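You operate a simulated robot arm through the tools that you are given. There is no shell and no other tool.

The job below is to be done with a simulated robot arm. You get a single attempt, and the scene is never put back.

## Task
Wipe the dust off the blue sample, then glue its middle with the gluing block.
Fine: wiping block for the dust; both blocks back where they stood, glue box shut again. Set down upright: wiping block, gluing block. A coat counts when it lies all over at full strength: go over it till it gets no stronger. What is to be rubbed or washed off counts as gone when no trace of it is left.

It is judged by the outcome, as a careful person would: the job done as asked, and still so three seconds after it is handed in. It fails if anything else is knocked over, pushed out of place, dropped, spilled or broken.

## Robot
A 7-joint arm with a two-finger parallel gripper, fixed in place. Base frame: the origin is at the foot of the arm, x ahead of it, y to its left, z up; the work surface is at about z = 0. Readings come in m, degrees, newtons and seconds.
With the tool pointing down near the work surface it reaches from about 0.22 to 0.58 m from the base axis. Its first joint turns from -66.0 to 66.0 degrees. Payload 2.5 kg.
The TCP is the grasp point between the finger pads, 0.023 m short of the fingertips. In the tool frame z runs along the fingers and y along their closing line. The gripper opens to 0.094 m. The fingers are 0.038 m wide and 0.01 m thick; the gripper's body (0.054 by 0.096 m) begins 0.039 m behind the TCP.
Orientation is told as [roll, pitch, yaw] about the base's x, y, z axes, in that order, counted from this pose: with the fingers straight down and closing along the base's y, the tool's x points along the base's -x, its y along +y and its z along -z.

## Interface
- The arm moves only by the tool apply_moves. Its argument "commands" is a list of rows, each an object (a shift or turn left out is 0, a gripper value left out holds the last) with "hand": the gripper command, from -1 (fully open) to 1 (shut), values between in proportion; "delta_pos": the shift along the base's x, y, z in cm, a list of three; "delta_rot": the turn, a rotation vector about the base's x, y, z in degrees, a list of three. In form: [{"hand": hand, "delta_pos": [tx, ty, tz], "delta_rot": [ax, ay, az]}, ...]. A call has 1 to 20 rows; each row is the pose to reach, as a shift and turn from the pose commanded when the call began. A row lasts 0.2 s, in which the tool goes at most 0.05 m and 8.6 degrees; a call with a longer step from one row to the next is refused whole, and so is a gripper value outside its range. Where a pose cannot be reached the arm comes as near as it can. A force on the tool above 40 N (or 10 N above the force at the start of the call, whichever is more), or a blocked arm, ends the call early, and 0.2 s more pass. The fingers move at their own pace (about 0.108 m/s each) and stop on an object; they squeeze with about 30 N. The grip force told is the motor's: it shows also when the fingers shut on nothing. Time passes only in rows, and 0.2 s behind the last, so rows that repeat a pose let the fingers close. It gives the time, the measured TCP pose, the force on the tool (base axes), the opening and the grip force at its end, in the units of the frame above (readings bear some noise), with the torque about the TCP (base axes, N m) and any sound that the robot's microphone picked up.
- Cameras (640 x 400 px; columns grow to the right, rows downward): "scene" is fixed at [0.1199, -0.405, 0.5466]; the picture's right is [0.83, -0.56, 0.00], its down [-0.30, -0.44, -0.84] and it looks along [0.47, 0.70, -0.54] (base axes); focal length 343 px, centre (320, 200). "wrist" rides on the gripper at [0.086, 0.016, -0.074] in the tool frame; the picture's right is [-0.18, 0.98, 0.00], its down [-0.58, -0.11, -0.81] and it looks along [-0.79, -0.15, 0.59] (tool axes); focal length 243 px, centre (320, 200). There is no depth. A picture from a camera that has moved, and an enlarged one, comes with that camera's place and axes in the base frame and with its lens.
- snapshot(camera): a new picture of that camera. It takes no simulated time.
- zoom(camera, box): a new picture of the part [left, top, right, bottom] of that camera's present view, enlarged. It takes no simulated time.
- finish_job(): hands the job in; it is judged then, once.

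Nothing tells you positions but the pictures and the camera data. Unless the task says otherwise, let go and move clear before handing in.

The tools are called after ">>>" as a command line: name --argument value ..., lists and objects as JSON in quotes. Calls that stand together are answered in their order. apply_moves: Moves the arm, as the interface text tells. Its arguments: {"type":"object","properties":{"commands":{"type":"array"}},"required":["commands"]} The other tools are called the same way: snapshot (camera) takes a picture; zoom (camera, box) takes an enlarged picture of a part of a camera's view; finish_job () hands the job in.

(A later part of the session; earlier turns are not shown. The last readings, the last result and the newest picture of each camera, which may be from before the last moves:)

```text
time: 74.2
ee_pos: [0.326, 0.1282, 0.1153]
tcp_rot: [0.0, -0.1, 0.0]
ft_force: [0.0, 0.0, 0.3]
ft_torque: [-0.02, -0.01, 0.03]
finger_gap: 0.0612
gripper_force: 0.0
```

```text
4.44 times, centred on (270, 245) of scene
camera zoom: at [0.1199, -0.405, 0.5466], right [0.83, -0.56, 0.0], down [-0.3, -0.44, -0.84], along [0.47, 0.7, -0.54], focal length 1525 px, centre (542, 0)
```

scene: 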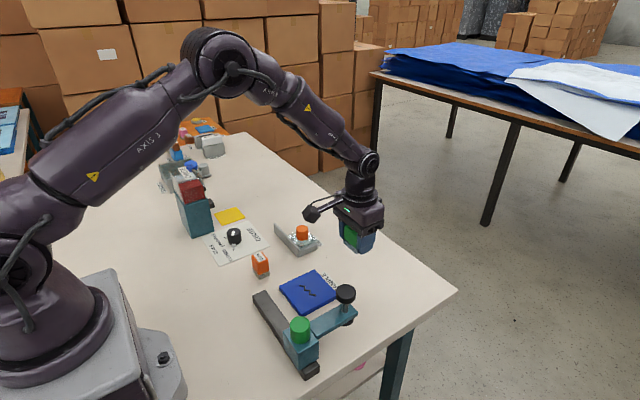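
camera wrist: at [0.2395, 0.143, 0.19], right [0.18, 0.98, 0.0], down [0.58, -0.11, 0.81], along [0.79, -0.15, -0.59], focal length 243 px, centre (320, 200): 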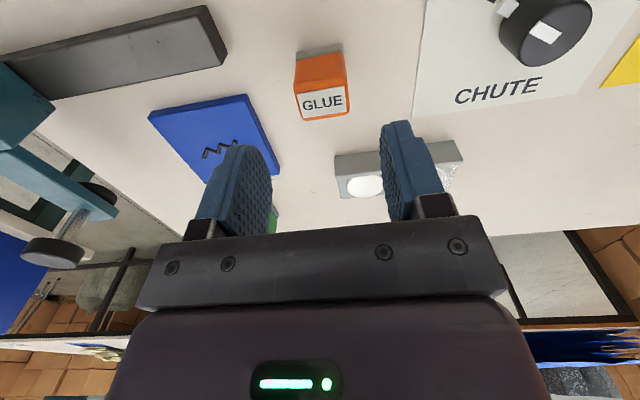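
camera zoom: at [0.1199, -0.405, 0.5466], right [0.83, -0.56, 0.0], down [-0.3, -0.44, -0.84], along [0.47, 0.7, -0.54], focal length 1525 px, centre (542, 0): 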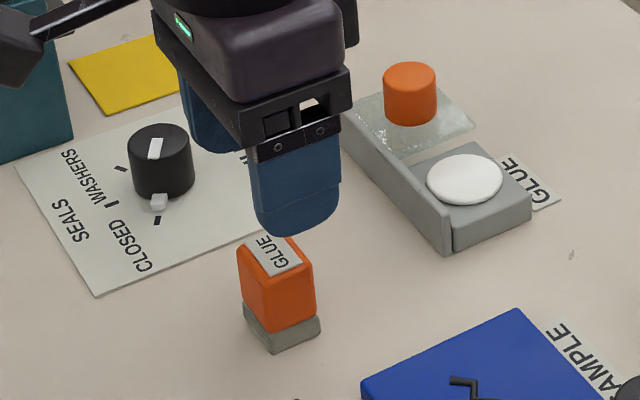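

The gluing block is about 34 mm wide and centred at (0.327, 0.128). I'll lower around it.

>>> apply_moves --commands '[{"hand": -0.3, "delta_pos": [0.1, 0.12, -2]}, {"delta_pos": [0.1, 0.12, -4]}, {"delta_pos": [0.1, 0.12, -6]}, {"delta_pos": [0.1, 0.12, -7.4]}, {"delta_pos": [0.1, 0.12, -7.9]}, {"delta_pos": [0.1, 0.12, -7.9]}]'

>>> snapshot --camera "wrist"

>>> zoom --camera "scene" --box '[210, 210, 330, 300]'

```text
time: 75.6
ee_pos: [0.326, 0.1276, 0.0352]
tcp_rot: [0.0, -0.1, 0.0]
ft_force: [0.2, -0.6, 0.8]
ft_torque: [0.0, 0.02, -0.03]
finger_gap: 0.0613
gripper_force: 0.1
```

```text
taken
camera wrist: at [0.2402, 0.1438, 0.1107], right [0.18, 0.98, 0.0], down [0.58, -0.11, 0.81], along [0.79, -0.15, -0.59], focal length 243 px, centre (320, 200)
```

wrist: 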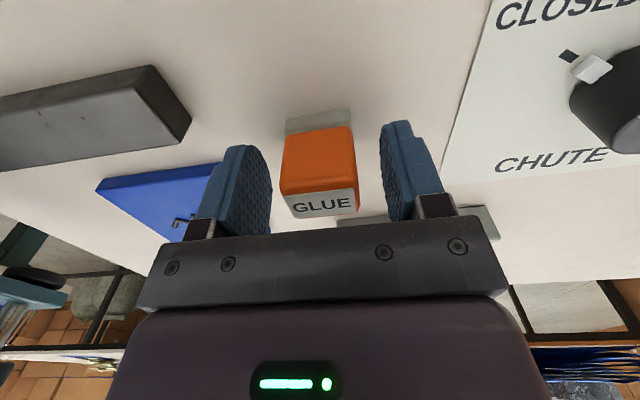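

```text
4.44 times, centred on (270, 255) of scene
camera zoom: at [0.1199, -0.405, 0.5466], right [0.83, -0.56, 0.0], down [-0.3, -0.44, -0.84], along [0.47, 0.7, -0.54], focal length 1525 px, centre (542, -44)
```

zoom: 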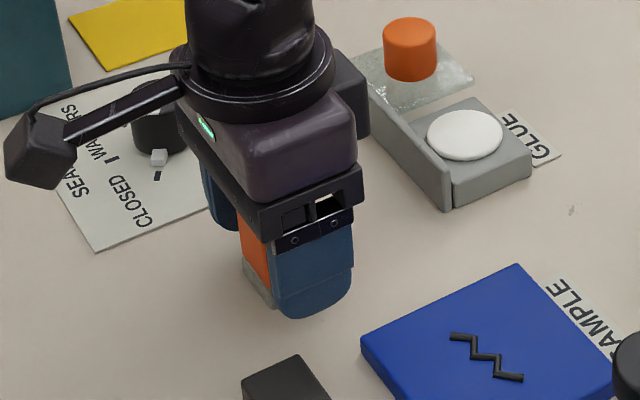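

The block is centred between the fingers to within half a millimetre. Closing now.

>>> apply_moves --commands '[{"hand": 0.2, "delta_pos": [0, 0, 0]}, {"hand": 0.6, "delta_pos": [0, 0, 0]}, {"hand": 1, "delta_pos": [0, 0, 0]}, {"hand": 1, "delta_pos": [0, 0, 0]}, {"hand": 1, "delta_pos": [0, 0, 0]}]'

>>> zoom --camera "wrist" --box '[220, 100, 420, 230]'

```text
time: 76.8
ee_pos: [0.3262, 0.1283, 0.0364]
tcp_rot: [0.0, -0.2, 0.0]
ft_force: [0.3, 0.6, -0.4]
ft_torque: [0.0, 0.01, 0.0]
finger_gap: 0.0335
gripper_force: 29.9
```

```text
3.08 times, centred on (320, 165) of wrist
camera zoom: at [0.2401, 0.1438, 0.1108], right [0.18, 0.98, 0.0], down [0.58, -0.11, 0.81], along [0.79, -0.15, -0.59], focal length 746 px, centre (320, 308)
```

zoom: 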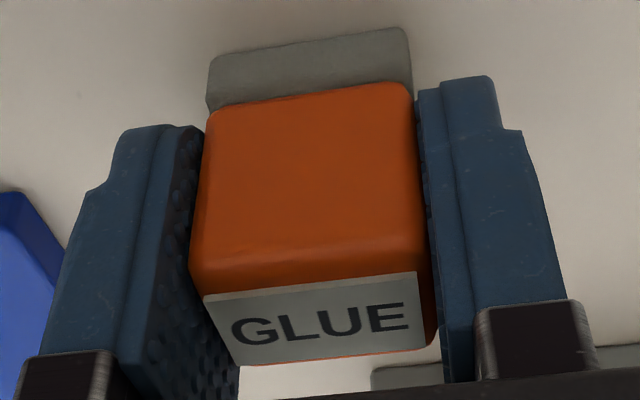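

The gluing block is gripped firmly. I'll lift it and carry it over the glue pad.

>>> apply_moves --commands '[{"hand": 1, "delta_pos": [0, 0, 2]}, {"delta_pos": [0, 0, 5]}, {"delta_pos": [2, 0.5, 7]}, {"delta_pos": [6, 1.4, 7]}, {"delta_pos": [10, 2.3, 7]}, {"delta_pos": [12, 2.8, 7]}, {"delta_pos": [12.05, 2.8, 5]}, {"delta_pos": [12.05, 2.8, 5]}]'

>>> snapshot --camera "wrist"

>>> zoom --camera "scene" --box '[250, 190, 350, 265]'

```text
time: 78.6
ee_pos: [0.447, 0.1555, 0.0836]
tcp_rot: [0.0, -0.1, 0.0]
ft_force: [0.1, 0.5, 0.0]
ft_torque: [-0.03, -0.01, 0.01]
finger_gap: 0.0335
gripper_force: 30.1
```

```text
taken
camera wrist: at [0.3613, 0.1709, 0.1586], right [0.18, 0.98, 0.0], down [0.58, -0.11, 0.81], along [0.79, -0.15, -0.59], focal length 243 px, centre (320, 200)
```

wrist: 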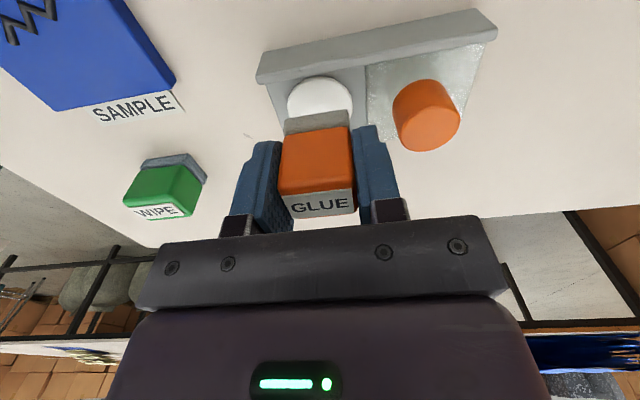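

```text
5.33 times, centred on (300, 228) of scene
camera zoom: at [0.1199, -0.405, 0.5466], right [0.83, -0.56, 0.0], down [-0.3, -0.44, -0.84], along [0.47, 0.7, -0.54], focal length 1830 px, centre (427, 53)
```

zoom: 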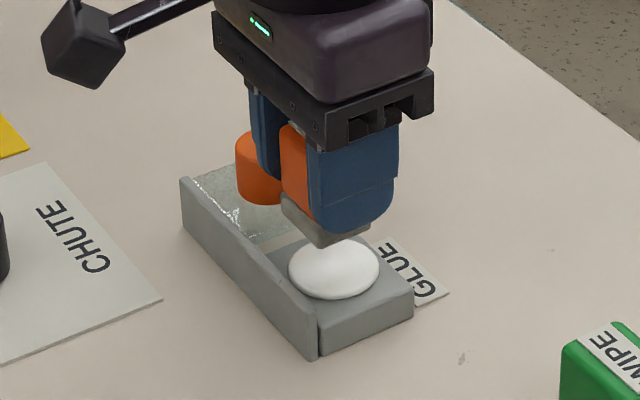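

The block is above the pad's centre. I'll lower gently onto the glue.

>>> apply_moves --commands '[{"hand": 1, "delta_pos": [0, 0.05, -0.8]}, {"delta_pos": [0, 0.05, -1.6]}, {"delta_pos": [0, 0.05, -1.9]}, {"delta_pos": [0, 0.05, -2.1]}]'

>>> apply_moves --commands '[{"hand": 1, "delta_pos": [0, 0, -0.1]}, {"delta_pos": [0, 0, -0.2]}]'

```text
time: 79.6
ee_pos: [0.447, 0.1573, 0.0636]
tcp_rot: [0.0, -0.1, 0.1]
ft_force: [-0.2, 0.0, -0.3]
ft_torque: [-0.02, 0.0, -0.03]
finger_gap: 0.0334
gripper_force: 29.9
```

```text
time: 80.2
ee_pos: [0.4474, 0.1583, 0.0616]
tcp_rot: [0.0, -0.1, 0.0]
ft_force: [-0.1, -0.8, 0.1]
ft_torque: [0.0, -0.01, -0.01]
finger_gap: 0.0333
gripper_force: 30.1
```

>>> apply_moves --commands '[{"hand": 1, "delta_pos": [0, 0, -0.07]}, {"delta_pos": [0, 0, -0.1]}]'

>>> apply_moves --commands '[{"hand": 1, "delta_pos": [0, 0, -0.05]}, {"delta_pos": [0, 0, -0.1]}]'

>>> zoom --camera "scene" --box '[270, 210, 340, 260]'

```text
time: 80.8
ee_pos: [0.4471, 0.1551, 0.0608]
tcp_rot: [0.0, -0.2, 0.0]
ft_force: [-0.2, 0.5, -0.8]
ft_torque: [-0.01, -0.01, -0.01]
finger_gap: 0.0334
gripper_force: 30.1
```

```text
time: 81.4
ee_pos: [0.447, 0.1562, 0.06]
tcp_rot: [0.0, -0.1, 0.0]
ft_force: [-0.4, 0.1, -0.3]
ft_torque: [-0.03, -0.01, 0.0]
finger_gap: 0.0336
gripper_force: 30.4
```

```text
8.00 times, centred on (305, 235) of scene
camera zoom: at [0.1199, -0.405, 0.5466], right [0.83, -0.56, 0.0], down [-0.3, -0.44, -0.84], along [0.47, 0.7, -0.54], focal length 2745 px, centre (440, -80)
```

zoom: 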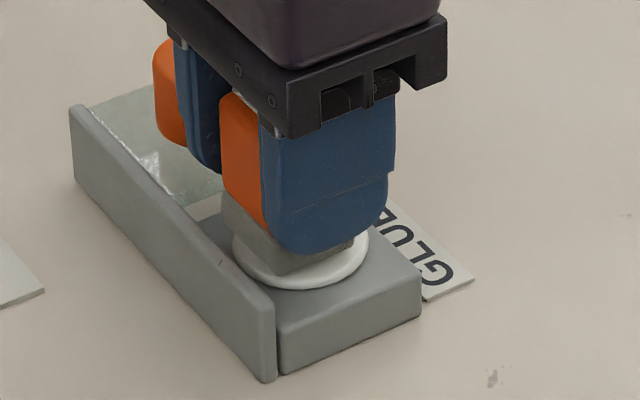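

>>> apply_moves --commands '[{"hand": 1, "delta_pos": [0, 0, -0.05]}, {"delta_pos": [0, 0, -0.08]}]'

>>> apply_moves --commands '[{"hand": 1, "delta_pos": [0, 0, -0.04]}, {"delta_pos": [0, 0, -0.08]}]'

```text
time: 82.0
ee_pos: [0.4466, 0.1568, 0.0593]
tcp_rot: [0.0, -0.1, 0.0]
ft_force: [0.0, -0.2, -0.3]
ft_torque: [0.0, 0.02, 0.0]
finger_gap: 0.0332
gripper_force: 29.5
```

```text
time: 82.6
ee_pos: [0.4457, 0.1576, 0.0595]
tcp_rot: [0.0, -0.2, 0.0]
ft_force: [-1.1, -0.8, 0.1]
ft_torque: [-0.01, 0.0, 0.02]
finger_gap: 0.0334
gripper_force: 29.9
```

>>> apply_moves --commands '[{"hand": 1, "delta_pos": [0, 0, -0.04]}, {"delta_pos": [0, 0, -0.08]}]'

>>> apply_moves --commands '[{"hand": 1, "delta_pos": [0, 0, -0.03]}, {"delta_pos": [0, 0, -0.06]}]'

```text
time: 83.2
ee_pos: [0.4462, 0.1559, 0.0578]
tcp_rot: [0.0, -0.1, 0.0]
ft_force: [-1.6, -0.5, 1.8]
ft_torque: [-0.03, 0.07, 0.02]
finger_gap: 0.0333
gripper_force: 30.0
```

```text
time: 83.8
ee_pos: [0.445, 0.1552, 0.0579]
tcp_rot: [0.0, 0.0, 0.0]
ft_force: [-1.8, -1.7, 8.4]
ft_torque: [-0.02, 0.11, -0.03]
finger_gap: 0.0332
gripper_force: 29.8
```

Contact with the glue pad is 8 N. I'll dwell there with tiny shifts so the block's face takes up glue, then lift and look.

>>> apply_moves --commands '[{"hand": 1, "delta_pos": [0.2, 0, 0]}, {"delta_pos": [0.2, 0.2, 0]}, {"delta_pos": [-0.2, 0.2, 0]}, {"delta_pos": [-0.2, -0.2, 0]}, {"delta_pos": [0, 0, 0]}, {"delta_pos": [0, 0, 0]}, {"delta_pos": [0, 0, 0]}]'

>>> apply_moves --commands '[{"hand": 1, "delta_pos": [0, 0, 1]}, {"delta_pos": [0, 0, 3]}, {"delta_pos": [0, 0, 4.5]}, {"delta_pos": [0, 0, 4.5]}]'

>>> snapshot --camera "wrist"

>>> zoom --camera "scene" --box '[250, 190, 350, 265]'

```text
time: 85.4
ee_pos: [0.448, 0.1572, 0.0573]
tcp_rot: [0.0, -0.1, 0.1]
ft_force: [-2.0, -1.4, 6.5]
ft_torque: [-0.03, 0.09, 0.02]
finger_gap: 0.0336
gripper_force: 29.9
```

```text
time: 86.4
ee_pos: [0.4458, 0.1565, 0.1051]
tcp_rot: [-0.1, -0.1, 0.0]
ft_force: [0.5, 0.0, -0.4]
ft_torque: [0.02, 0.02, -0.04]
finger_gap: 0.0331
gripper_force: 30.0
```

```text
taken
camera wrist: at [0.3598, 0.1726, 0.1791], right [0.18, 0.98, 0.0], down [0.58, -0.11, 0.81], along [0.79, -0.15, -0.59], focal length 243 px, centre (320, 200)
```

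wrist: 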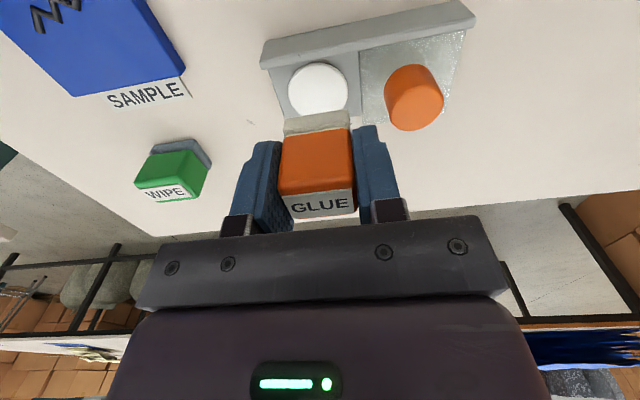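

```text
5.33 times, centred on (300, 228) of scene
camera zoom: at [0.1199, -0.405, 0.5466], right [0.83, -0.56, 0.0], down [-0.3, -0.44, -0.84], along [0.47, 0.7, -0.54], focal length 1830 px, centre (427, 53)
```

zoom: 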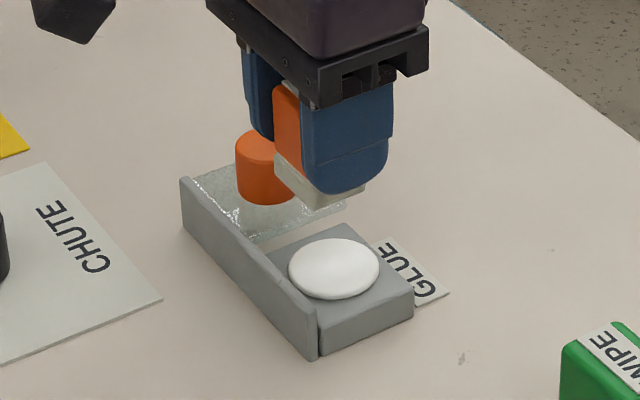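

The block's face turned off-white, so it has taken glue. I'll carry it over the sample's middle at (0.379, 0.019).

>>> apply_moves --commands '[{"hand": 1, "delta_pos": [-1.5, -3, 0.5]}, {"delta_pos": [-3, -6.5, 0.5]}, {"delta_pos": [-5, -10, 0]}, {"delta_pos": [-6.5, -13, -1]}, {"delta_pos": [-6.7, -13.8, -3]}, {"delta_pos": [-6.7, -13.8, -4.5]}, {"delta_pos": [-6.7, -13.8, -5]}, {"delta_pos": [-6.7, -13.8, -5]}]'

>>> snapshot --camera "wrist"

>>> zoom --camera "scene" --box '[265, 240, 355, 315]'

```text
time: 88.2
ee_pos: [0.379, 0.0213, 0.0504]
tcp_rot: [0.0, -0.2, 0.1]
ft_force: [-0.4, 0.0, -0.4]
ft_torque: [0.02, -0.01, -0.01]
finger_gap: 0.0334
gripper_force: 29.8
```

```text
taken
camera wrist: at [0.2926, 0.0367, 0.1255], right [0.18, 0.98, 0.0], down [0.58, -0.11, 0.81], along [0.79, -0.15, -0.59], focal length 243 px, centre (320, 200)
```

wrist: 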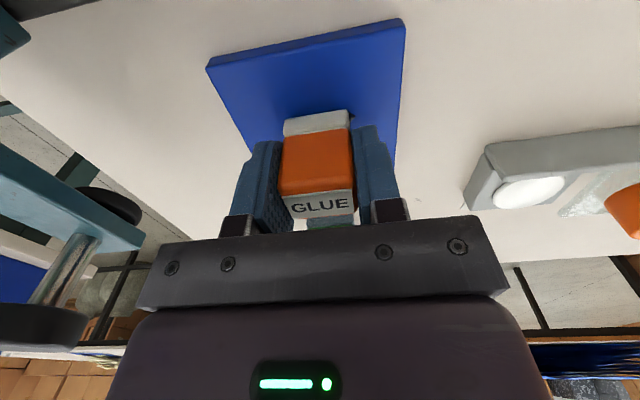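

```text
5.33 times, centred on (310, 278) of scene
camera zoom: at [0.1199, -0.405, 0.5466], right [0.83, -0.56, 0.0], down [-0.3, -0.44, -0.84], along [0.47, 0.7, -0.54], focal length 1830 px, centre (373, -213)
```

zoom: 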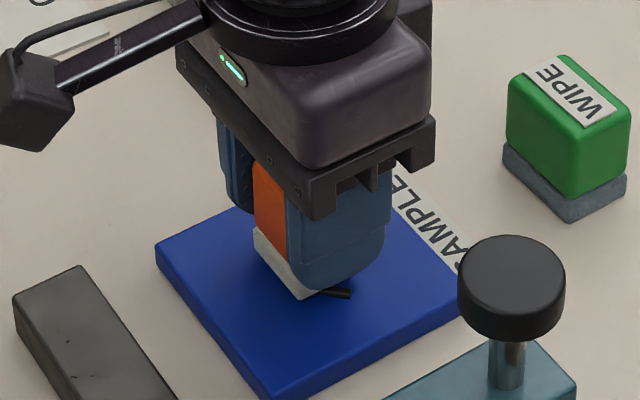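

The block hangs just above the middle. I'll lower it in small steps to light contact.

>>> apply_moves --commands '[{"hand": 1, "delta_pos": [0, -0.2, -0.1]}, {"delta_pos": [0, -0.2, -0.2]}]'

>>> apply_moves --commands '[{"hand": 1, "delta_pos": [0, 0, -0.05]}, {"delta_pos": [0, 0, -0.08]}]'

```text
time: 88.8
ee_pos: [0.3791, 0.0176, 0.0499]
tcp_rot: [-0.1, -0.1, 0.0]
ft_force: [0.8, 0.2, 1.3]
ft_torque: [-0.01, 0.0, 0.0]
finger_gap: 0.0333
gripper_force: 30.3
```

```text
time: 89.4
ee_pos: [0.3798, 0.0168, 0.0496]
tcp_rot: [0.0, -0.1, 0.0]
ft_force: [-0.5, -0.9, 0.0]
ft_torque: [0.01, -0.03, -0.02]
finger_gap: 0.0335
gripper_force: 29.6
```

>>> apply_moves --commands '[{"hand": 1, "delta_pos": [0, 0, -0.03]}, {"delta_pos": [0, 0, -0.06]}]'

>>> apply_moves --commands '[{"hand": 1, "delta_pos": [0, 0, -0.02]}, {"delta_pos": [0, 0, -0.04]}]'

```text
time: 90.0
ee_pos: [0.3792, 0.0167, 0.049]
tcp_rot: [0.1, -0.1, 0.0]
ft_force: [-0.5, -0.4, -0.7]
ft_torque: [0.03, 0.0, -0.01]
finger_gap: 0.0335
gripper_force: 29.3
```

```text
time: 90.6
ee_pos: [0.3783, 0.0155, 0.049]
tcp_rot: [0.0, -0.1, 0.0]
ft_force: [-0.6, 0.5, -0.8]
ft_torque: [-0.01, -0.01, 0.0]
finger_gap: 0.0333
gripper_force: 30.1
```

>>> apply_moves --commands '[{"hand": 1, "delta_pos": [0, 0, -0.03]}, {"delta_pos": [0, 0, -0.05]}]'

>>> apply_moves --commands '[{"hand": 1, "delta_pos": [0, 0, -0.02]}, {"delta_pos": [0, 0, -0.04]}]'

```text
time: 91.2
ee_pos: [0.378, 0.0159, 0.0486]
tcp_rot: [0.0, -0.1, 0.0]
ft_force: [-0.9, 0.1, -0.3]
ft_torque: [0.01, 0.0, 0.02]
finger_gap: 0.0338
gripper_force: 30.8
```

```text
time: 91.8
ee_pos: [0.3796, 0.0167, 0.0486]
tcp_rot: [0.0, 0.0, 0.0]
ft_force: [-1.0, 1.4, -1.4]
ft_torque: [0.0, 0.01, -0.01]
finger_gap: 0.0335
gripper_force: 29.8
```

>>> apply_moves --commands '[{"hand": 1, "delta_pos": [0, 0, -0.03]}, {"delta_pos": [0, 0, -0.05]}]'

>>> zoom --camera "scene" --box '[285, 250, 345, 305]'

>>> zoom --camera "wrist" --box '[220, 80, 420, 230]'

```text
time: 92.4
ee_pos: [0.3791, 0.0159, 0.0463]
tcp_rot: [0.0, 0.0, 0.0]
ft_force: [-3.1, -1.2, 10.7]
ft_torque: [-0.04, 0.15, -0.06]
finger_gap: 0.0334
gripper_force: 30.4
```

```text
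7.27 times, centred on (315, 278) of scene
camera zoom: at [0.1199, -0.405, 0.5466], right [0.83, -0.56, 0.0], down [-0.3, -0.44, -0.84], along [0.47, 0.7, -0.54], focal length 2495 px, centre (356, -364)
```

zoom: 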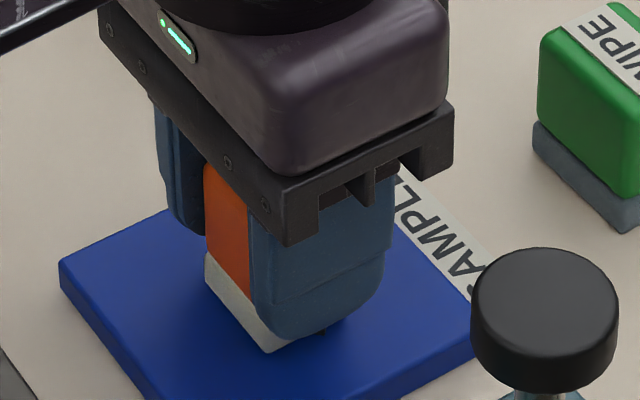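

```text
2.67 times, centred on (320, 155) of wrist
camera zoom: at [0.2935, 0.0321, 0.1227], right [0.18, 0.98, 0.0], down [0.58, -0.11, 0.81], along [0.79, -0.15, -0.59], focal length 647 px, centre (320, 320)
```

zoom: 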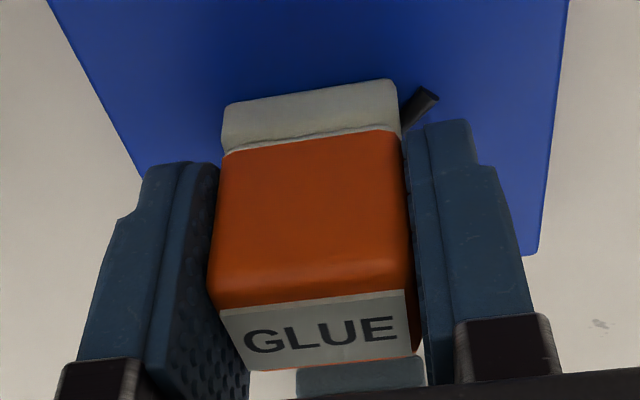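

Contact is 11 N at the middle. I'll make a few y strokes and then look at how the coat appears.

>>> apply_moves --commands '[{"hand": 1, "delta_pos": [0, 0.6, 0]}, {"delta_pos": [0, 1.2, 0]}, {"delta_pos": [0, 0.4, 0]}, {"delta_pos": [0, -0.4, 0]}, {"delta_pos": [0, -1.2, 0]}, {"delta_pos": [0, -0.4, 0]}, {"delta_pos": [0, 0.4, 0]}, {"delta_pos": [0, 1.2, 0]}, {"delta_pos": [0, 2.0, 0]}]'

>>> zoom --camera "scene" --box '[270, 250, 350, 315]'

>>> snapshot --camera "wrist"

```text
time: 94.4
ee_pos: [0.3805, 0.0361, 0.0485]
tcp_rot: [-0.1, -0.3, 0.0]
ft_force: [-0.1, -6.6, 22.1]
ft_torque: [-0.15, 0.09, 0.07]
finger_gap: 0.0335
gripper_force: 29.7
```

```text
6.15 times, centred on (310, 282) of scene
camera zoom: at [0.1198, -0.4051, 0.5466], right [0.83, -0.56, 0.0], down [-0.3, -0.44, -0.84], along [0.47, 0.7, -0.54], focal length 2111 px, centre (382, -308)
```

zoom: 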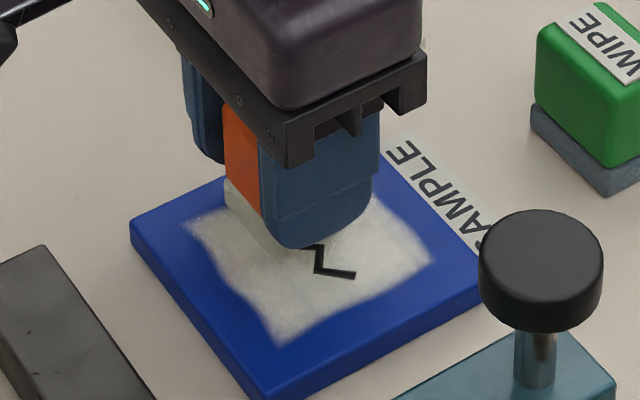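

```text
taken
camera wrist: at [0.2935, 0.0517, 0.1223], right [0.18, 0.98, 0.0], down [0.58, -0.11, 0.81], along [0.8, -0.15, -0.59], focal length 243 px, centre (320, 200)
```

wrist: 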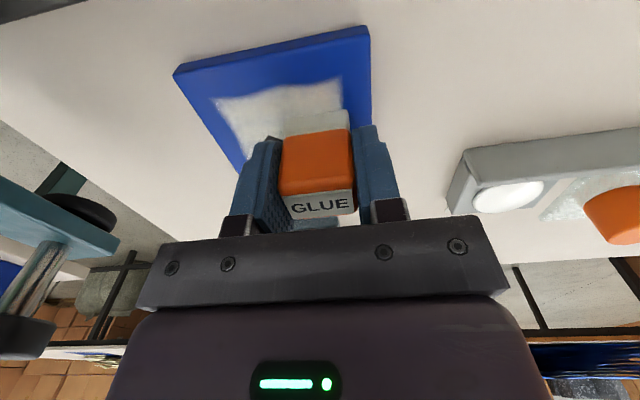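

A whitish coat is showing over a roughly 6 cm square at the centre of the plate, x 0.345–0.405 and y −0.01–0.05. I'll ease the pressure a little and raster over the whole area.

>>> apply_moves --commands '[{"hand": 1, "delta_pos": [0, 0, 0.03]}, {"delta_pos": [0.8, 0, 0.03]}, {"delta_pos": [1.6, 0, 0.02]}, {"delta_pos": [1.6, -0.8, 0.02]}, {"delta_pos": [1.6, -1.6, 0.02]}, {"delta_pos": [1.6, -2.4, 0.02]}, {"delta_pos": [1.6, -3.2, 0.02]}, {"delta_pos": [1.6, -3.8, 0.02]}, {"delta_pos": [1.6, -3.0, 0.02]}, {"delta_pos": [1.6, -2.0, 0.02]}, {"delta_pos": [1.6, -1.0, 0.02]}, {"delta_pos": [1.6, 0, 0.02]}]'

>>> zoom --camera "scene" --box '[270, 250, 350, 315]'

```text
time: 97.0
ee_pos: [0.3935, 0.037, 0.0466]
tcp_rot: [0.1, -0.1, 0.0]
ft_force: [-1.3, -0.5, 4.3]
ft_torque: [-0.06, -0.08, 0.02]
finger_gap: 0.0334
gripper_force: 30.6
```

```text
6.15 times, centred on (310, 282) of scene
camera zoom: at [0.1199, -0.4051, 0.5466], right [0.83, -0.56, 0.0], down [-0.3, -0.44, -0.84], along [0.47, 0.7, -0.54], focal length 2111 px, centre (382, -308)
```

zoom: 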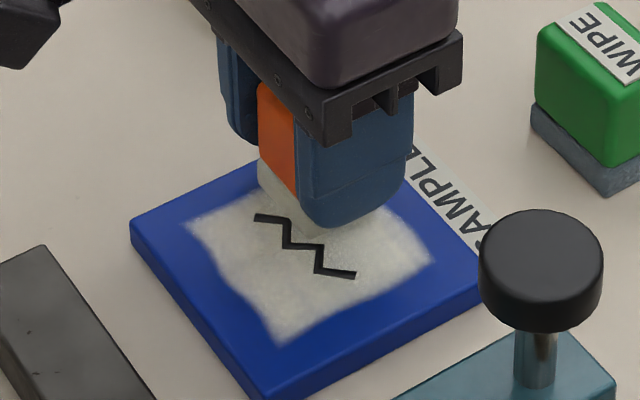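

The coat is getting stronger. I'll continue the raster back across the patch with slightly more press.

>>> apply_moves --commands '[{"hand": 1, "delta_pos": [0, 0, -0.03]}, {"delta_pos": [0, -1.0, -0.03]}, {"delta_pos": [0, -2.0, -0.03]}, {"delta_pos": [0, -3.0, -0.03]}, {"delta_pos": [0, -3.8, -0.03]}, {"delta_pos": [-0.8, -3.8, -0.05]}, {"delta_pos": [-1.6, -3.8, -0.06]}, {"delta_pos": [-1.6, -3.0, -0.06]}, {"delta_pos": [-1.6, -2.0, -0.06]}, {"delta_pos": [-1.6, -1.0, -0.06]}, {"delta_pos": [-1.6, 0, -0.06]}]'

>>> apply_moves --commands '[{"hand": 1, "delta_pos": [-0.7, 0, -0.02]}, {"delta_pos": [-1.4, 0, -0.04]}]'

```text
time: 99.4
ee_pos: [0.3774, 0.0375, 0.0466]
tcp_rot: [0.0, 0.0, 0.1]
ft_force: [0.7, -0.5, -0.5]
ft_torque: [-0.01, 0.0, -0.01]
finger_gap: 0.0334
gripper_force: 29.8
```

```text
time: 100.0
ee_pos: [0.3647, 0.0373, 0.0461]
tcp_rot: [0.1, -0.1, -0.1]
ft_force: [0.7, 0.0, -1.1]
ft_torque: [0.01, 0.01, -0.01]
finger_gap: 0.0332
gripper_force: 29.9
```

>>> apply_moves --commands '[{"hand": 1, "delta_pos": [0, 0, -0.03]}, {"delta_pos": [0, 0, -0.06]}]'

>>> apply_moves --commands '[{"hand": 1, "delta_pos": [0, 0, -0.02]}, {"delta_pos": [0, 0, -0.04]}]'

```text
time: 100.6
ee_pos: [0.3652, 0.0375, 0.0468]
tcp_rot: [0.0, 0.0, 0.0]
ft_force: [-0.5, 0.6, -0.6]
ft_torque: [-0.01, -0.04, -0.01]
finger_gap: 0.0337
gripper_force: 29.3
```

```text
time: 101.2
ee_pos: [0.3645, 0.0376, 0.0461]
tcp_rot: [0.1, -0.1, 0.0]
ft_force: [-0.1, -0.8, -0.9]
ft_torque: [0.02, 0.0, 0.0]
finger_gap: 0.0331
gripper_force: 30.0
```

>>> apply_moves --commands '[{"hand": 1, "delta_pos": [0, 0, -0.03]}, {"delta_pos": [0, 0, -0.06]}]'

>>> zoom --camera "wrist" --box '[220, 80, 420, 230]'

```text
time: 101.8
ee_pos: [0.3646, 0.0368, 0.0457]
tcp_rot: [0.0, -0.1, 0.0]
ft_force: [-1.6, -0.1, 5.8]
ft_torque: [0.02, 0.11, 0.01]
finger_gap: 0.0336
gripper_force: 30.1
```

```text
2.67 times, centred on (320, 155) of wrist
camera zoom: at [0.2785, 0.0527, 0.1202], right [0.18, 0.98, 0.0], down [0.58, -0.11, 0.81], along [0.79, -0.15, -0.59], focal length 647 px, centre (320, 320)
```

zoom: 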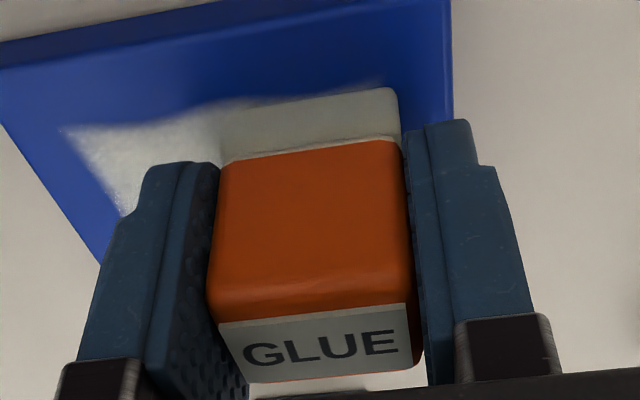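

Contact is 6 N. I'll stroke along y here with a touch more press.

>>> apply_moves --commands '[{"hand": 1, "delta_pos": [0, -0.6, -0.02]}, {"delta_pos": [0, -1.4, -0.02]}, {"delta_pos": [0, -2.2, -0.02]}, {"delta_pos": [0, -3.0, -0.02]}, {"delta_pos": [0, -3.8, -0.02]}, {"delta_pos": [0, -3.0, -0.02]}, {"delta_pos": [0, -2.2, -0.02]}, {"delta_pos": [0, -1.4, -0.02]}, {"delta_pos": [0, -0.6, -0.02]}, {"delta_pos": [0, 0, -0.02]}]'

>>> apply_moves --commands '[{"hand": 1, "delta_pos": [-0.5, 0, -0.02]}, {"delta_pos": [-0.9, 0, -0.04]}]'

```text
time: 104.0
ee_pos: [0.3649, 0.0359, 0.0438]
tcp_rot: [-0.2, -0.1, 0.0]
ft_force: [1.1, -6.7, 20.2]
ft_torque: [-0.08, -0.02, 0.01]
finger_gap: 0.0338
gripper_force: 29.6
```

```text
time: 104.6
ee_pos: [0.3552, 0.0379, 0.0454]
tcp_rot: [0.1, -0.2, 0.1]
ft_force: [5.5, 1.3, 15.0]
ft_torque: [0.05, -0.15, 0.01]
finger_gap: 0.0333
gripper_force: 29.8
```

>>> apply_moves --commands '[{"hand": 1, "delta_pos": [0, -0.6, 0]}, {"delta_pos": [0, -1.4, 0]}, {"delta_pos": [0, -2.2, 0]}, {"delta_pos": [0, -3.0, 0]}, {"delta_pos": [0, -3.8, 0]}, {"delta_pos": [0, -3.0, 0]}, {"delta_pos": [0, -2.2, 0]}, {"delta_pos": [0, -1.4, 0]}, {"delta_pos": [0, -0.6, 0]}, {"delta_pos": [0, 0, 0]}]'

>>> zoom --camera "scene" --box '[270, 250, 350, 315]'

>>> snapshot --camera "wrist"

```text
time: 106.8
ee_pos: [0.3551, 0.0364, 0.0437]
tcp_rot: [0.0, 0.1, 0.0]
ft_force: [-0.4, 0.0, -1.0]
ft_torque: [0.01, 0.04, 0.02]
finger_gap: 0.0336
gripper_force: 29.8
```

```text
6.15 times, centred on (310, 282) of scene
camera zoom: at [0.1199, -0.405, 0.5466], right [0.83, -0.56, 0.0], down [-0.3, -0.44, -0.84], along [0.47, 0.7, -0.54], focal length 2111 px, centre (382, -308)
```

zoom: 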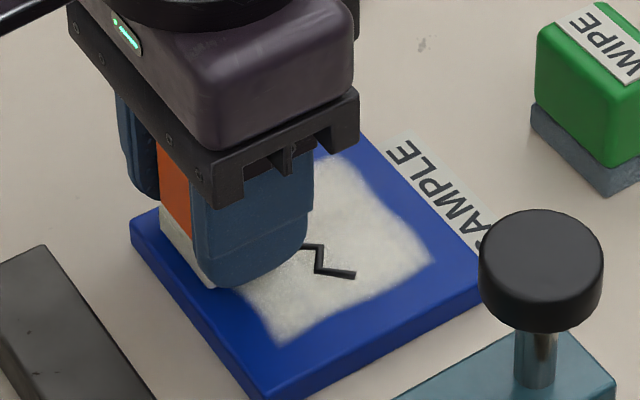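

```text
taken
camera wrist: at [0.2694, 0.0528, 0.1186], right [0.18, 0.98, 0.0], down [0.58, -0.11, 0.81], along [0.79, -0.15, -0.59], focal length 243 px, centre (320, 200)
```

wrist: 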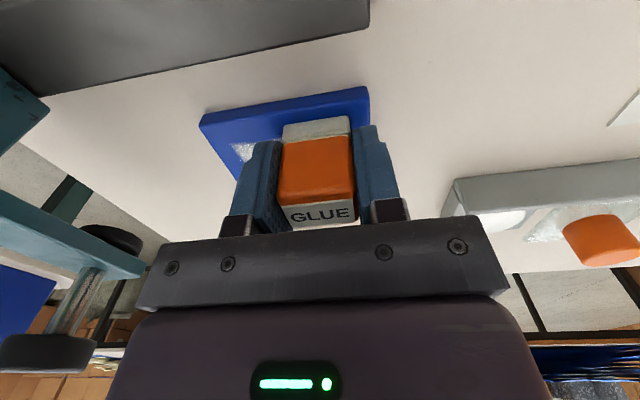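

The coat looks much denser. I'll lift off and look at it unobstructed.

>>> apply_moves --commands '[{"hand": 1, "delta_pos": [0, 0, 1]}, {"delta_pos": [0, 0, 4]}, {"delta_pos": [2, 3, 6]}, {"delta_pos": [5, 7, 6]}, {"delta_pos": [8, 10, 6]}, {"delta_pos": [9, 12, 6]}, {"delta_pos": [9, 12, 6]}]'

>>> zoom --camera "scene" --box '[270, 250, 350, 315]'

>>> snapshot --camera "wrist"

>>> snapshot --camera "scene"

```text
time: 108.4
ee_pos: [0.4449, 0.1582, 0.104]
tcp_rot: [0.0, 0.0, 0.0]
ft_force: [0.4, 0.0, -0.9]
ft_torque: [0.0, 0.0, 0.02]
finger_gap: 0.0334
gripper_force: 30.1
```

```text
6.15 times, centred on (310, 282) of scene
camera zoom: at [0.1199, -0.405, 0.5466], right [0.83, -0.56, 0.0], down [-0.3, -0.44, -0.84], along [0.47, 0.7, -0.54], focal length 2111 px, centre (382, -308)
```

zoom: 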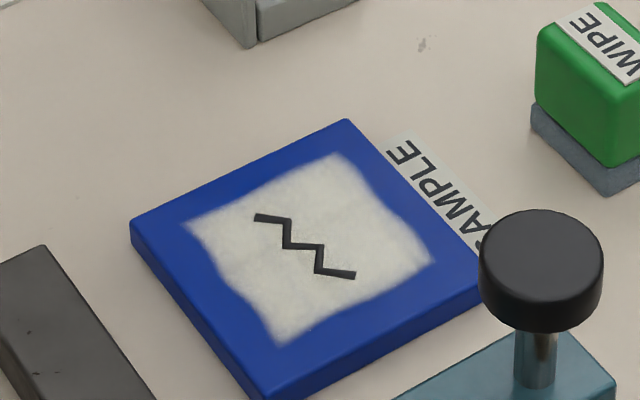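

```text
taken
camera wrist: at [0.3583, 0.1752, 0.1797], right [0.18, 0.98, 0.0], down [0.58, -0.11, 0.81], along [0.79, -0.15, -0.59], focal length 243 px, centre (320, 200)
```

wrist: 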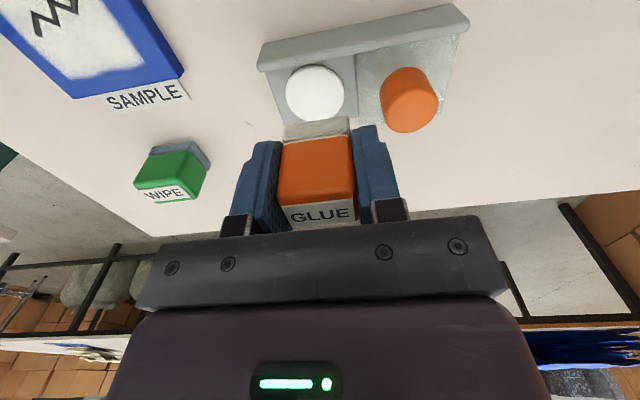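

```text
taken
```

scene: 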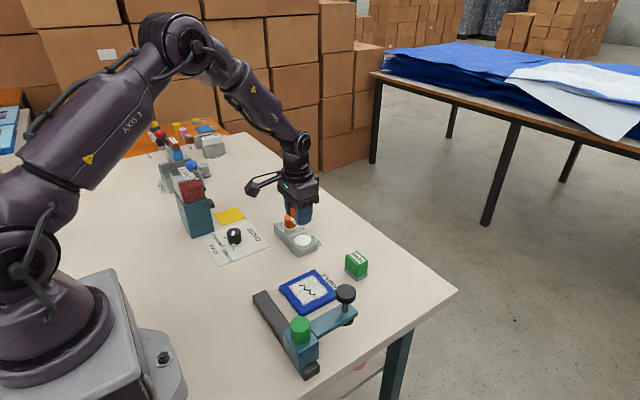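

The middle now carries an even off-white coat. I'll zoom in for reference, then re-dip and go over it again to see whether it still gets stronger.

>>> zoom --camera "scene" --box '[285, 265, 335, 305]'

>>> apply_moves --commands '[{"hand": 1, "delta_pos": [0.2, -0.35, -1.5]}, {"delta_pos": [0.2, -0.35, -3]}, {"delta_pos": [0.2, -0.35, -4.2]}, {"delta_pos": [0.2, -0.35, -4.5]}]'

```text
10.00 times, centred on (310, 285) of scene
camera zoom: at [0.1199, -0.405, 0.5466], right [0.83, -0.56, 0.0], down [-0.3, -0.44, -0.84], along [0.47, 0.7, -0.54], focal length 3431 px, centre (420, -650)
```

zoom: 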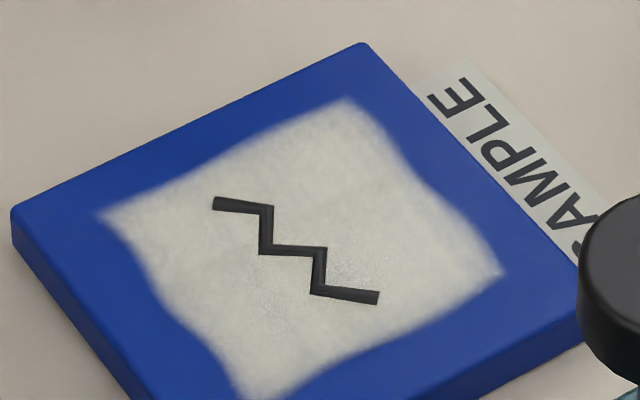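

```text
time: 109.4
ee_pos: [0.4489, 0.1543, 0.0591]
tcp_rot: [-0.1, -0.1, -0.1]
ft_force: [-0.6, 0.3, -0.6]
ft_torque: [0.01, -0.02, 0.01]
finger_gap: 0.0336
gripper_force: 30.0
```

>>> apply_moves --commands '[{"hand": 1, "delta_pos": [0, 0, -0.2]}, {"delta_pos": [0, 0, -0.35]}]'

>>> apply_moves --commands '[{"hand": 1, "delta_pos": [0, 0, -0.05]}, {"delta_pos": [0, 0, -0.08]}]'

```text
time: 110.0
ee_pos: [0.4491, 0.1539, 0.0553]
tcp_rot: [0.0, -0.2, 0.0]
ft_force: [-1.1, 0.8, -1.0]
ft_torque: [0.02, -0.01, 0.01]
finger_gap: 0.0337
gripper_force: 29.8
```

```text
time: 110.6
ee_pos: [0.4472, 0.1532, 0.0558]
tcp_rot: [0.0, -0.1, 0.1]
ft_force: [-0.3, -0.1, -1.3]
ft_torque: [0.04, 0.01, 0.0]
finger_gap: 0.0333
gripper_force: 30.2
```

>>> apply_moves --commands '[{"hand": 1, "delta_pos": [0, 0, -0.04]}, {"delta_pos": [0, 0, -0.07]}]'

>>> apply_moves --commands '[{"hand": 1, "delta_pos": [0, 0, -0.03]}, {"delta_pos": [0, 0, -0.06]}]'

```text
time: 111.2
ee_pos: [0.4489, 0.1534, 0.0545]
tcp_rot: [0.1, -0.1, 0.1]
ft_force: [-0.5, 0.4, -1.7]
ft_torque: [-0.01, 0.01, 0.03]
finger_gap: 0.0334
gripper_force: 29.9
```

```text
time: 111.8
ee_pos: [0.448, 0.1529, 0.0542]
tcp_rot: [0.0, 0.0, -0.1]
ft_force: [-0.3, -0.5, -0.3]
ft_torque: [-0.01, 0.04, -0.01]
finger_gap: 0.0333
gripper_force: 30.1
```

>>> apply_moves --commands '[{"hand": 1, "delta_pos": [0, 0, -0.03]}, {"delta_pos": [0, 0, -0.06]}]'

>>> snapshot --camera "wrist"

>>> zoom --camera "scene" --box '[270, 210, 340, 260]'

```text
time: 112.4
ee_pos: [0.4475, 0.1536, 0.0536]
tcp_rot: [0.0, 0.0, 0.0]
ft_force: [-0.4, 0.1, -0.8]
ft_torque: [0.0, 0.0, -0.01]
finger_gap: 0.0333
gripper_force: 30.2
```

```text
taken
camera wrist: at [0.3625, 0.1685, 0.1284], right [0.18, 0.98, 0.0], down [0.58, -0.11, 0.81], along [0.79, -0.15, -0.59], focal length 243 px, centre (320, 200)
```

wrist: 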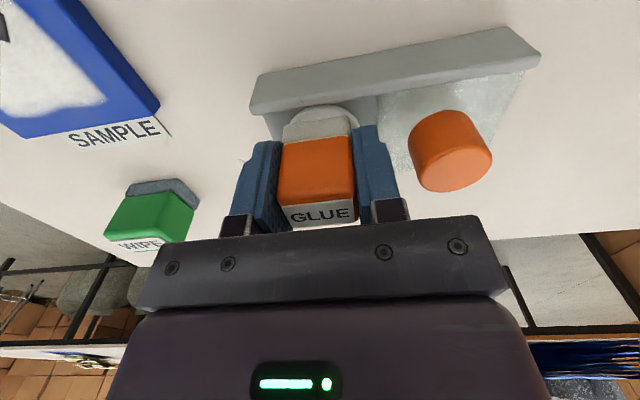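

```text
8.00 times, centred on (305, 235) of scene
camera zoom: at [0.1199, -0.405, 0.5466], right [0.83, -0.56, 0.0], down [-0.3, -0.44, -0.84], along [0.47, 0.7, -0.54], focal length 2745 px, centre (440, -80)
```

zoom: 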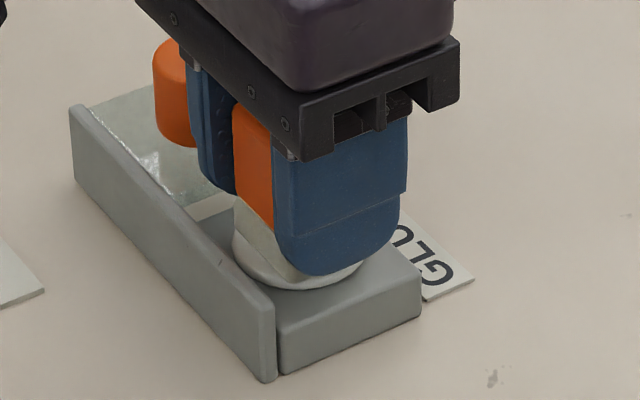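

>>> apply_moves --commands '[{"hand": 1, "delta_pos": [0, 0.1, -0.03]}, {"delta_pos": [0, 0.1, -0.06]}]'

>>> apply_moves --commands '[{"hand": 1, "delta_pos": [0, 0, -0.02]}, {"delta_pos": [0, 0, -0.04]}]'

```text
time: 113.0
ee_pos: [0.4484, 0.1552, 0.053]
tcp_rot: [0.1, -0.3, 0.0]
ft_force: [0.2, 0.7, 3.4]
ft_torque: [-0.01, -0.02, 0.01]
finger_gap: 0.0333
gripper_force: 30.7
```

```text
time: 113.6
ee_pos: [0.4471, 0.1546, 0.053]
tcp_rot: [-0.1, -0.2, 0.0]
ft_force: [-1.7, -2.4, 14.0]
ft_torque: [-0.08, 0.05, -0.01]
finger_gap: 0.0334
gripper_force: 30.1
```

The block is re-loaded with 14 N of contact. Now back to the sample for another full pass.

>>> apply_moves --commands '[{"hand": 1, "delta_pos": [0, 0, 0]}, {"delta_pos": [0, 0, 1]}, {"delta_pos": [0, 0, 4]}, {"delta_pos": [-1, -3, 6]}, {"delta_pos": [-2.5, -6.5, 6]}, {"delta_pos": [-4, -10, 6]}, {"delta_pos": [-5, -13.5, 5]}, {"delta_pos": [-5.5, -14.8, 3]}, {"delta_pos": [-5.5, -14.8, 0.5]}, {"delta_pos": [-5.5, -14.8, -0.4]}, {"delta_pos": [-5.5, -14.8, -0.6]}]'

>>> apply_moves --commands '[{"hand": 1, "delta_pos": [0, 0, -0.06]}, {"delta_pos": [0, 0, -0.12]}]'

```text
time: 116.0
ee_pos: [0.3928, 0.0069, 0.0455]
tcp_rot: [0.0, 0.0, -0.1]
ft_force: [-0.8, 0.1, -0.6]
ft_torque: [0.0, -0.01, 0.02]
finger_gap: 0.0334
gripper_force: 30.1
```

```text
time: 116.6
ee_pos: [0.3948, 0.0055, 0.0434]
tcp_rot: [0.0, -0.1, 0.0]
ft_force: [-0.3, 0.0, -1.0]
ft_torque: [0.0, 0.02, -0.01]
finger_gap: 0.0335
gripper_force: 30.1
```

>>> apply_moves --commands '[{"hand": 1, "delta_pos": [0, 0, -0.04]}, {"delta_pos": [0, 0, -0.08]}]'

>>> apply_moves --commands '[{"hand": 1, "delta_pos": [0, 0, -0.03]}, {"delta_pos": [0, 0, -0.06]}]'

```text
time: 117.2
ee_pos: [0.394, 0.0058, 0.0433]
tcp_rot: [0.1, -0.1, 0.0]
ft_force: [0.6, -0.4, -1.0]
ft_torque: [0.02, 0.01, 0.02]
finger_gap: 0.0337
gripper_force: 30.2
```

```text
time: 117.8
ee_pos: [0.3941, 0.0063, 0.0431]
tcp_rot: [0.0, -0.1, 0.0]
ft_force: [-3.2, -0.4, 9.7]
ft_torque: [0.0, 0.07, 0.02]
finger_gap: 0.0333
gripper_force: 29.8
```

Contact is 10 N. I'll raster over the coat again.

>>> apply_moves --commands '[{"hand": 1, "delta_pos": [0.2, 0.8, 0]}, {"delta_pos": [0.2, 1.6, 0]}, {"delta_pos": [0.2, 2.5, 0]}, {"delta_pos": [0.2, 3.3, 0]}, {"delta_pos": [0.2, 2.5, 0]}, {"delta_pos": [0.2, 1.6, 0]}, {"delta_pos": [0.2, 0.8, 0]}, {"delta_pos": [0.2, -0.2, 0]}]'

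>>> apply_moves --commands '[{"hand": 1, "delta_pos": [-0.7, 0, -0.02]}, {"delta_pos": [-1.4, 0, -0.04]}]'

```text
time: 119.6
ee_pos: [0.3937, 0.0034, 0.044]
tcp_rot: [0.0, 0.0, 0.0]
ft_force: [0.9, -0.1, -0.2]
ft_torque: [0.02, 0.01, -0.02]
finger_gap: 0.0335
gripper_force: 29.9
```

```text
time: 120.2
ee_pos: [0.3801, 0.0049, 0.045]
tcp_rot: [0.0, -0.1, -0.1]
ft_force: [0.1, -0.5, -1.7]
ft_torque: [-0.04, 0.0, 0.02]
finger_gap: 0.0333
gripper_force: 29.9
```

>>> apply_moves --commands '[{"hand": 1, "delta_pos": [0, 0, -0.04]}, {"delta_pos": [0, 0, -0.08]}]'

>>> apply_moves --commands '[{"hand": 1, "delta_pos": [0, 0, -0.03]}, {"delta_pos": [0, 0, -0.06]}]'

```text
time: 120.8
ee_pos: [0.382, 0.0039, 0.0423]
tcp_rot: [0.0, -0.1, 0.0]
ft_force: [-5.9, 0.1, 15.6]
ft_torque: [0.0, 0.15, 0.0]
finger_gap: 0.0335
gripper_force: 29.7
```

```text
time: 121.4
ee_pos: [0.3824, 0.0046, 0.0418]
tcp_rot: [0.0, -0.2, 0.0]
ft_force: [-3.3, 1.1, 23.6]
ft_torque: [0.02, 0.01, 0.01]
finger_gap: 0.0335
gripper_force: 29.7
```

>>> apply_moves --commands '[{"hand": 1, "delta_pos": [0, 0.8, 0.02]}, {"delta_pos": [0, 1.6, 0.02]}, {"delta_pos": [0, 2.5, 0.02]}, {"delta_pos": [0, 3.4, 0.02]}, {"delta_pos": [0, 2.5, 0.02]}, {"delta_pos": [0, 1.6, 0.02]}, {"delta_pos": [0, 0.8, 0.02]}, {"delta_pos": [0, 0, 0.02]}]'

>>> apply_moves --commands '[{"hand": 1, "delta_pos": [-0.7, 0, -0.03]}, {"delta_pos": [-1.4, 0, -0.05]}]'

>>> zoom --camera "scene" --box '[270, 250, 350, 315]'

```text
time: 123.2
ee_pos: [0.3829, 0.0055, 0.0406]
tcp_rot: [-0.1, -0.2, 0.1]
ft_force: [-1.0, 3.5, 12.2]
ft_torque: [0.08, -0.01, 0.02]
finger_gap: 0.0334
gripper_force: 30.4
```

```text
time: 123.8
ee_pos: [0.3682, 0.004, 0.0408]
tcp_rot: [0.0, -0.2, 0.0]
ft_force: [1.6, -1.6, 7.7]
ft_torque: [-0.01, -0.21, -0.01]
finger_gap: 0.0333
gripper_force: 29.6
```

```text
6.15 times, centred on (310, 282) of scene
camera zoom: at [0.1199, -0.4051, 0.5466], right [0.83, -0.56, 0.0], down [-0.3, -0.44, -0.84], along [0.47, 0.7, -0.54], focal length 2111 px, centre (382, -308)
```

zoom: 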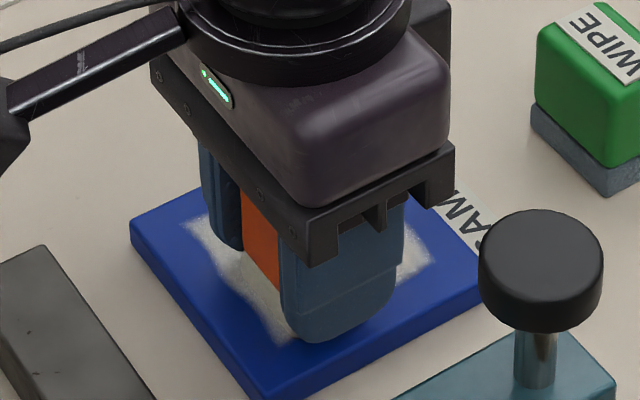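

>>> apply_moves --commands '[{"hand": 1, "delta_pos": [0, 0.8, -0.01]}, {"delta_pos": [0, 1.6, -0.01]}, {"delta_pos": [0, 2.5, -0.01]}, {"delta_pos": [0, 3.4, -0.01]}, {"delta_pos": [0, 2.5, -0.01]}, {"delta_pos": [0, 1.6, -0.01]}, {"delta_pos": [0, 0.8, -0.01]}, {"delta_pos": [0, 0, -0.01]}]'

>>> apply_moves --commands '[{"hand": 1, "delta_pos": [-0.6, 0, -0.02]}, {"delta_pos": [-1.2, 0, -0.04]}]'

```text
time: 125.6
ee_pos: [0.368, 0.0054, 0.0401]
tcp_rot: [0.0, -0.5, 0.1]
ft_force: [2.5, 7.8, 22.8]
ft_torque: [0.1, -0.08, 0.04]
finger_gap: 0.0337
gripper_force: 30.4
```

```text
time: 126.2
ee_pos: [0.3558, 0.0035, 0.0388]
tcp_rot: [-0.1, -0.3, -0.1]
ft_force: [7.2, -1.3, 20.3]
ft_torque: [-0.01, -0.15, -0.01]
finger_gap: 0.0335
gripper_force: 29.9
```

>>> apply_moves --commands '[{"hand": 1, "delta_pos": [0, 0.4, 0.03]}, {"delta_pos": [0, 1.2, 0.03]}, {"delta_pos": [0, 2.0, 0.03]}, {"delta_pos": [0, 2.8, 0.03]}, {"delta_pos": [0, 3.5, 0.03]}, {"delta_pos": [0, 2.6, 0.03]}, {"delta_pos": [0, 1.7, 0.03]}, {"delta_pos": [0, 0.8, 0.03]}, {"delta_pos": [0, 0, 0.03]}]'

>>> apply_moves --commands '[{"hand": 1, "delta_pos": [0, 0, 1]}, {"delta_pos": [0, 0, 4]}, {"delta_pos": [2, 4, 6]}, {"delta_pos": [5, 8, 6]}, {"delta_pos": [8, 12, 6]}, {"delta_pos": [9, 15, 6]}, {"delta_pos": [9, 15.3, 6]}]'

>>> zoom --camera "scene" --box '[285, 265, 335, 305]'

>>> zoom --camera "scene" --box '[270, 250, 350, 315]'

>>> snapshot --camera "wrist"

```text
time: 128.2
ee_pos: [0.3564, 0.0045, 0.0419]
tcp_rot: [0.0, -0.2, 0.0]
ft_force: [-1.0, 0.2, -0.6]
ft_torque: [0.03, 0.02, 0.02]
finger_gap: 0.0335
gripper_force: 29.8
```

```text
time: 129.8
ee_pos: [0.4457, 0.1591, 0.1007]
tcp_rot: [0.0, -0.1, -0.1]
ft_force: [-0.5, -0.5, 0.0]
ft_torque: [-0.04, 0.03, 0.02]
finger_gap: 0.0335
gripper_force: 29.1
```

```text
10.00 times, centred on (310, 285) of scene
camera zoom: at [0.1199, -0.405, 0.5466], right [0.83, -0.56, 0.0], down [-0.3, -0.44, -0.84], along [0.47, 0.7, -0.54], focal length 3431 px, centre (420, -650)
```

zoom: 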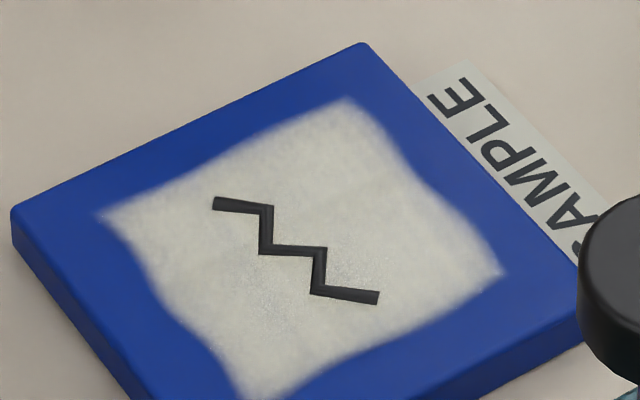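

```text
6.15 times, centred on (310, 282) of scene
camera zoom: at [0.1199, -0.405, 0.5466], right [0.83, -0.56, 0.0], down [-0.3, -0.44, -0.84], along [0.47, 0.7, -0.54], focal length 2111 px, centre (382, -308)
```

zoom: 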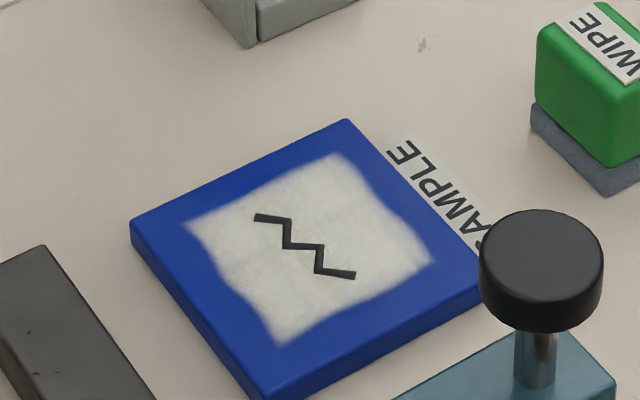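

```text
taken
camera wrist: at [0.3598, 0.1746, 0.1763], right [0.18, 0.98, 0.0], down [0.58, -0.11, 0.81], along [0.79, -0.15, -0.59], focal length 243 px, centre (320, 200)
```

wrist: 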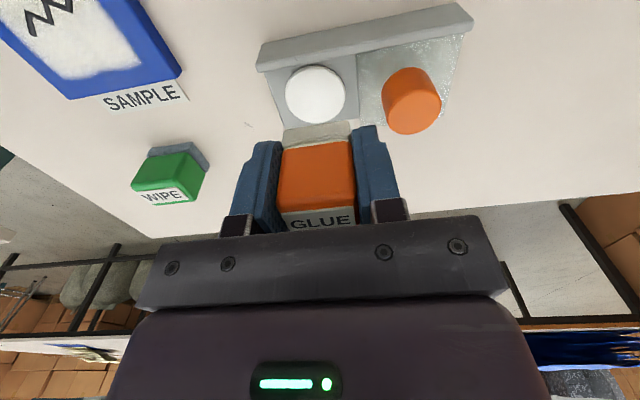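

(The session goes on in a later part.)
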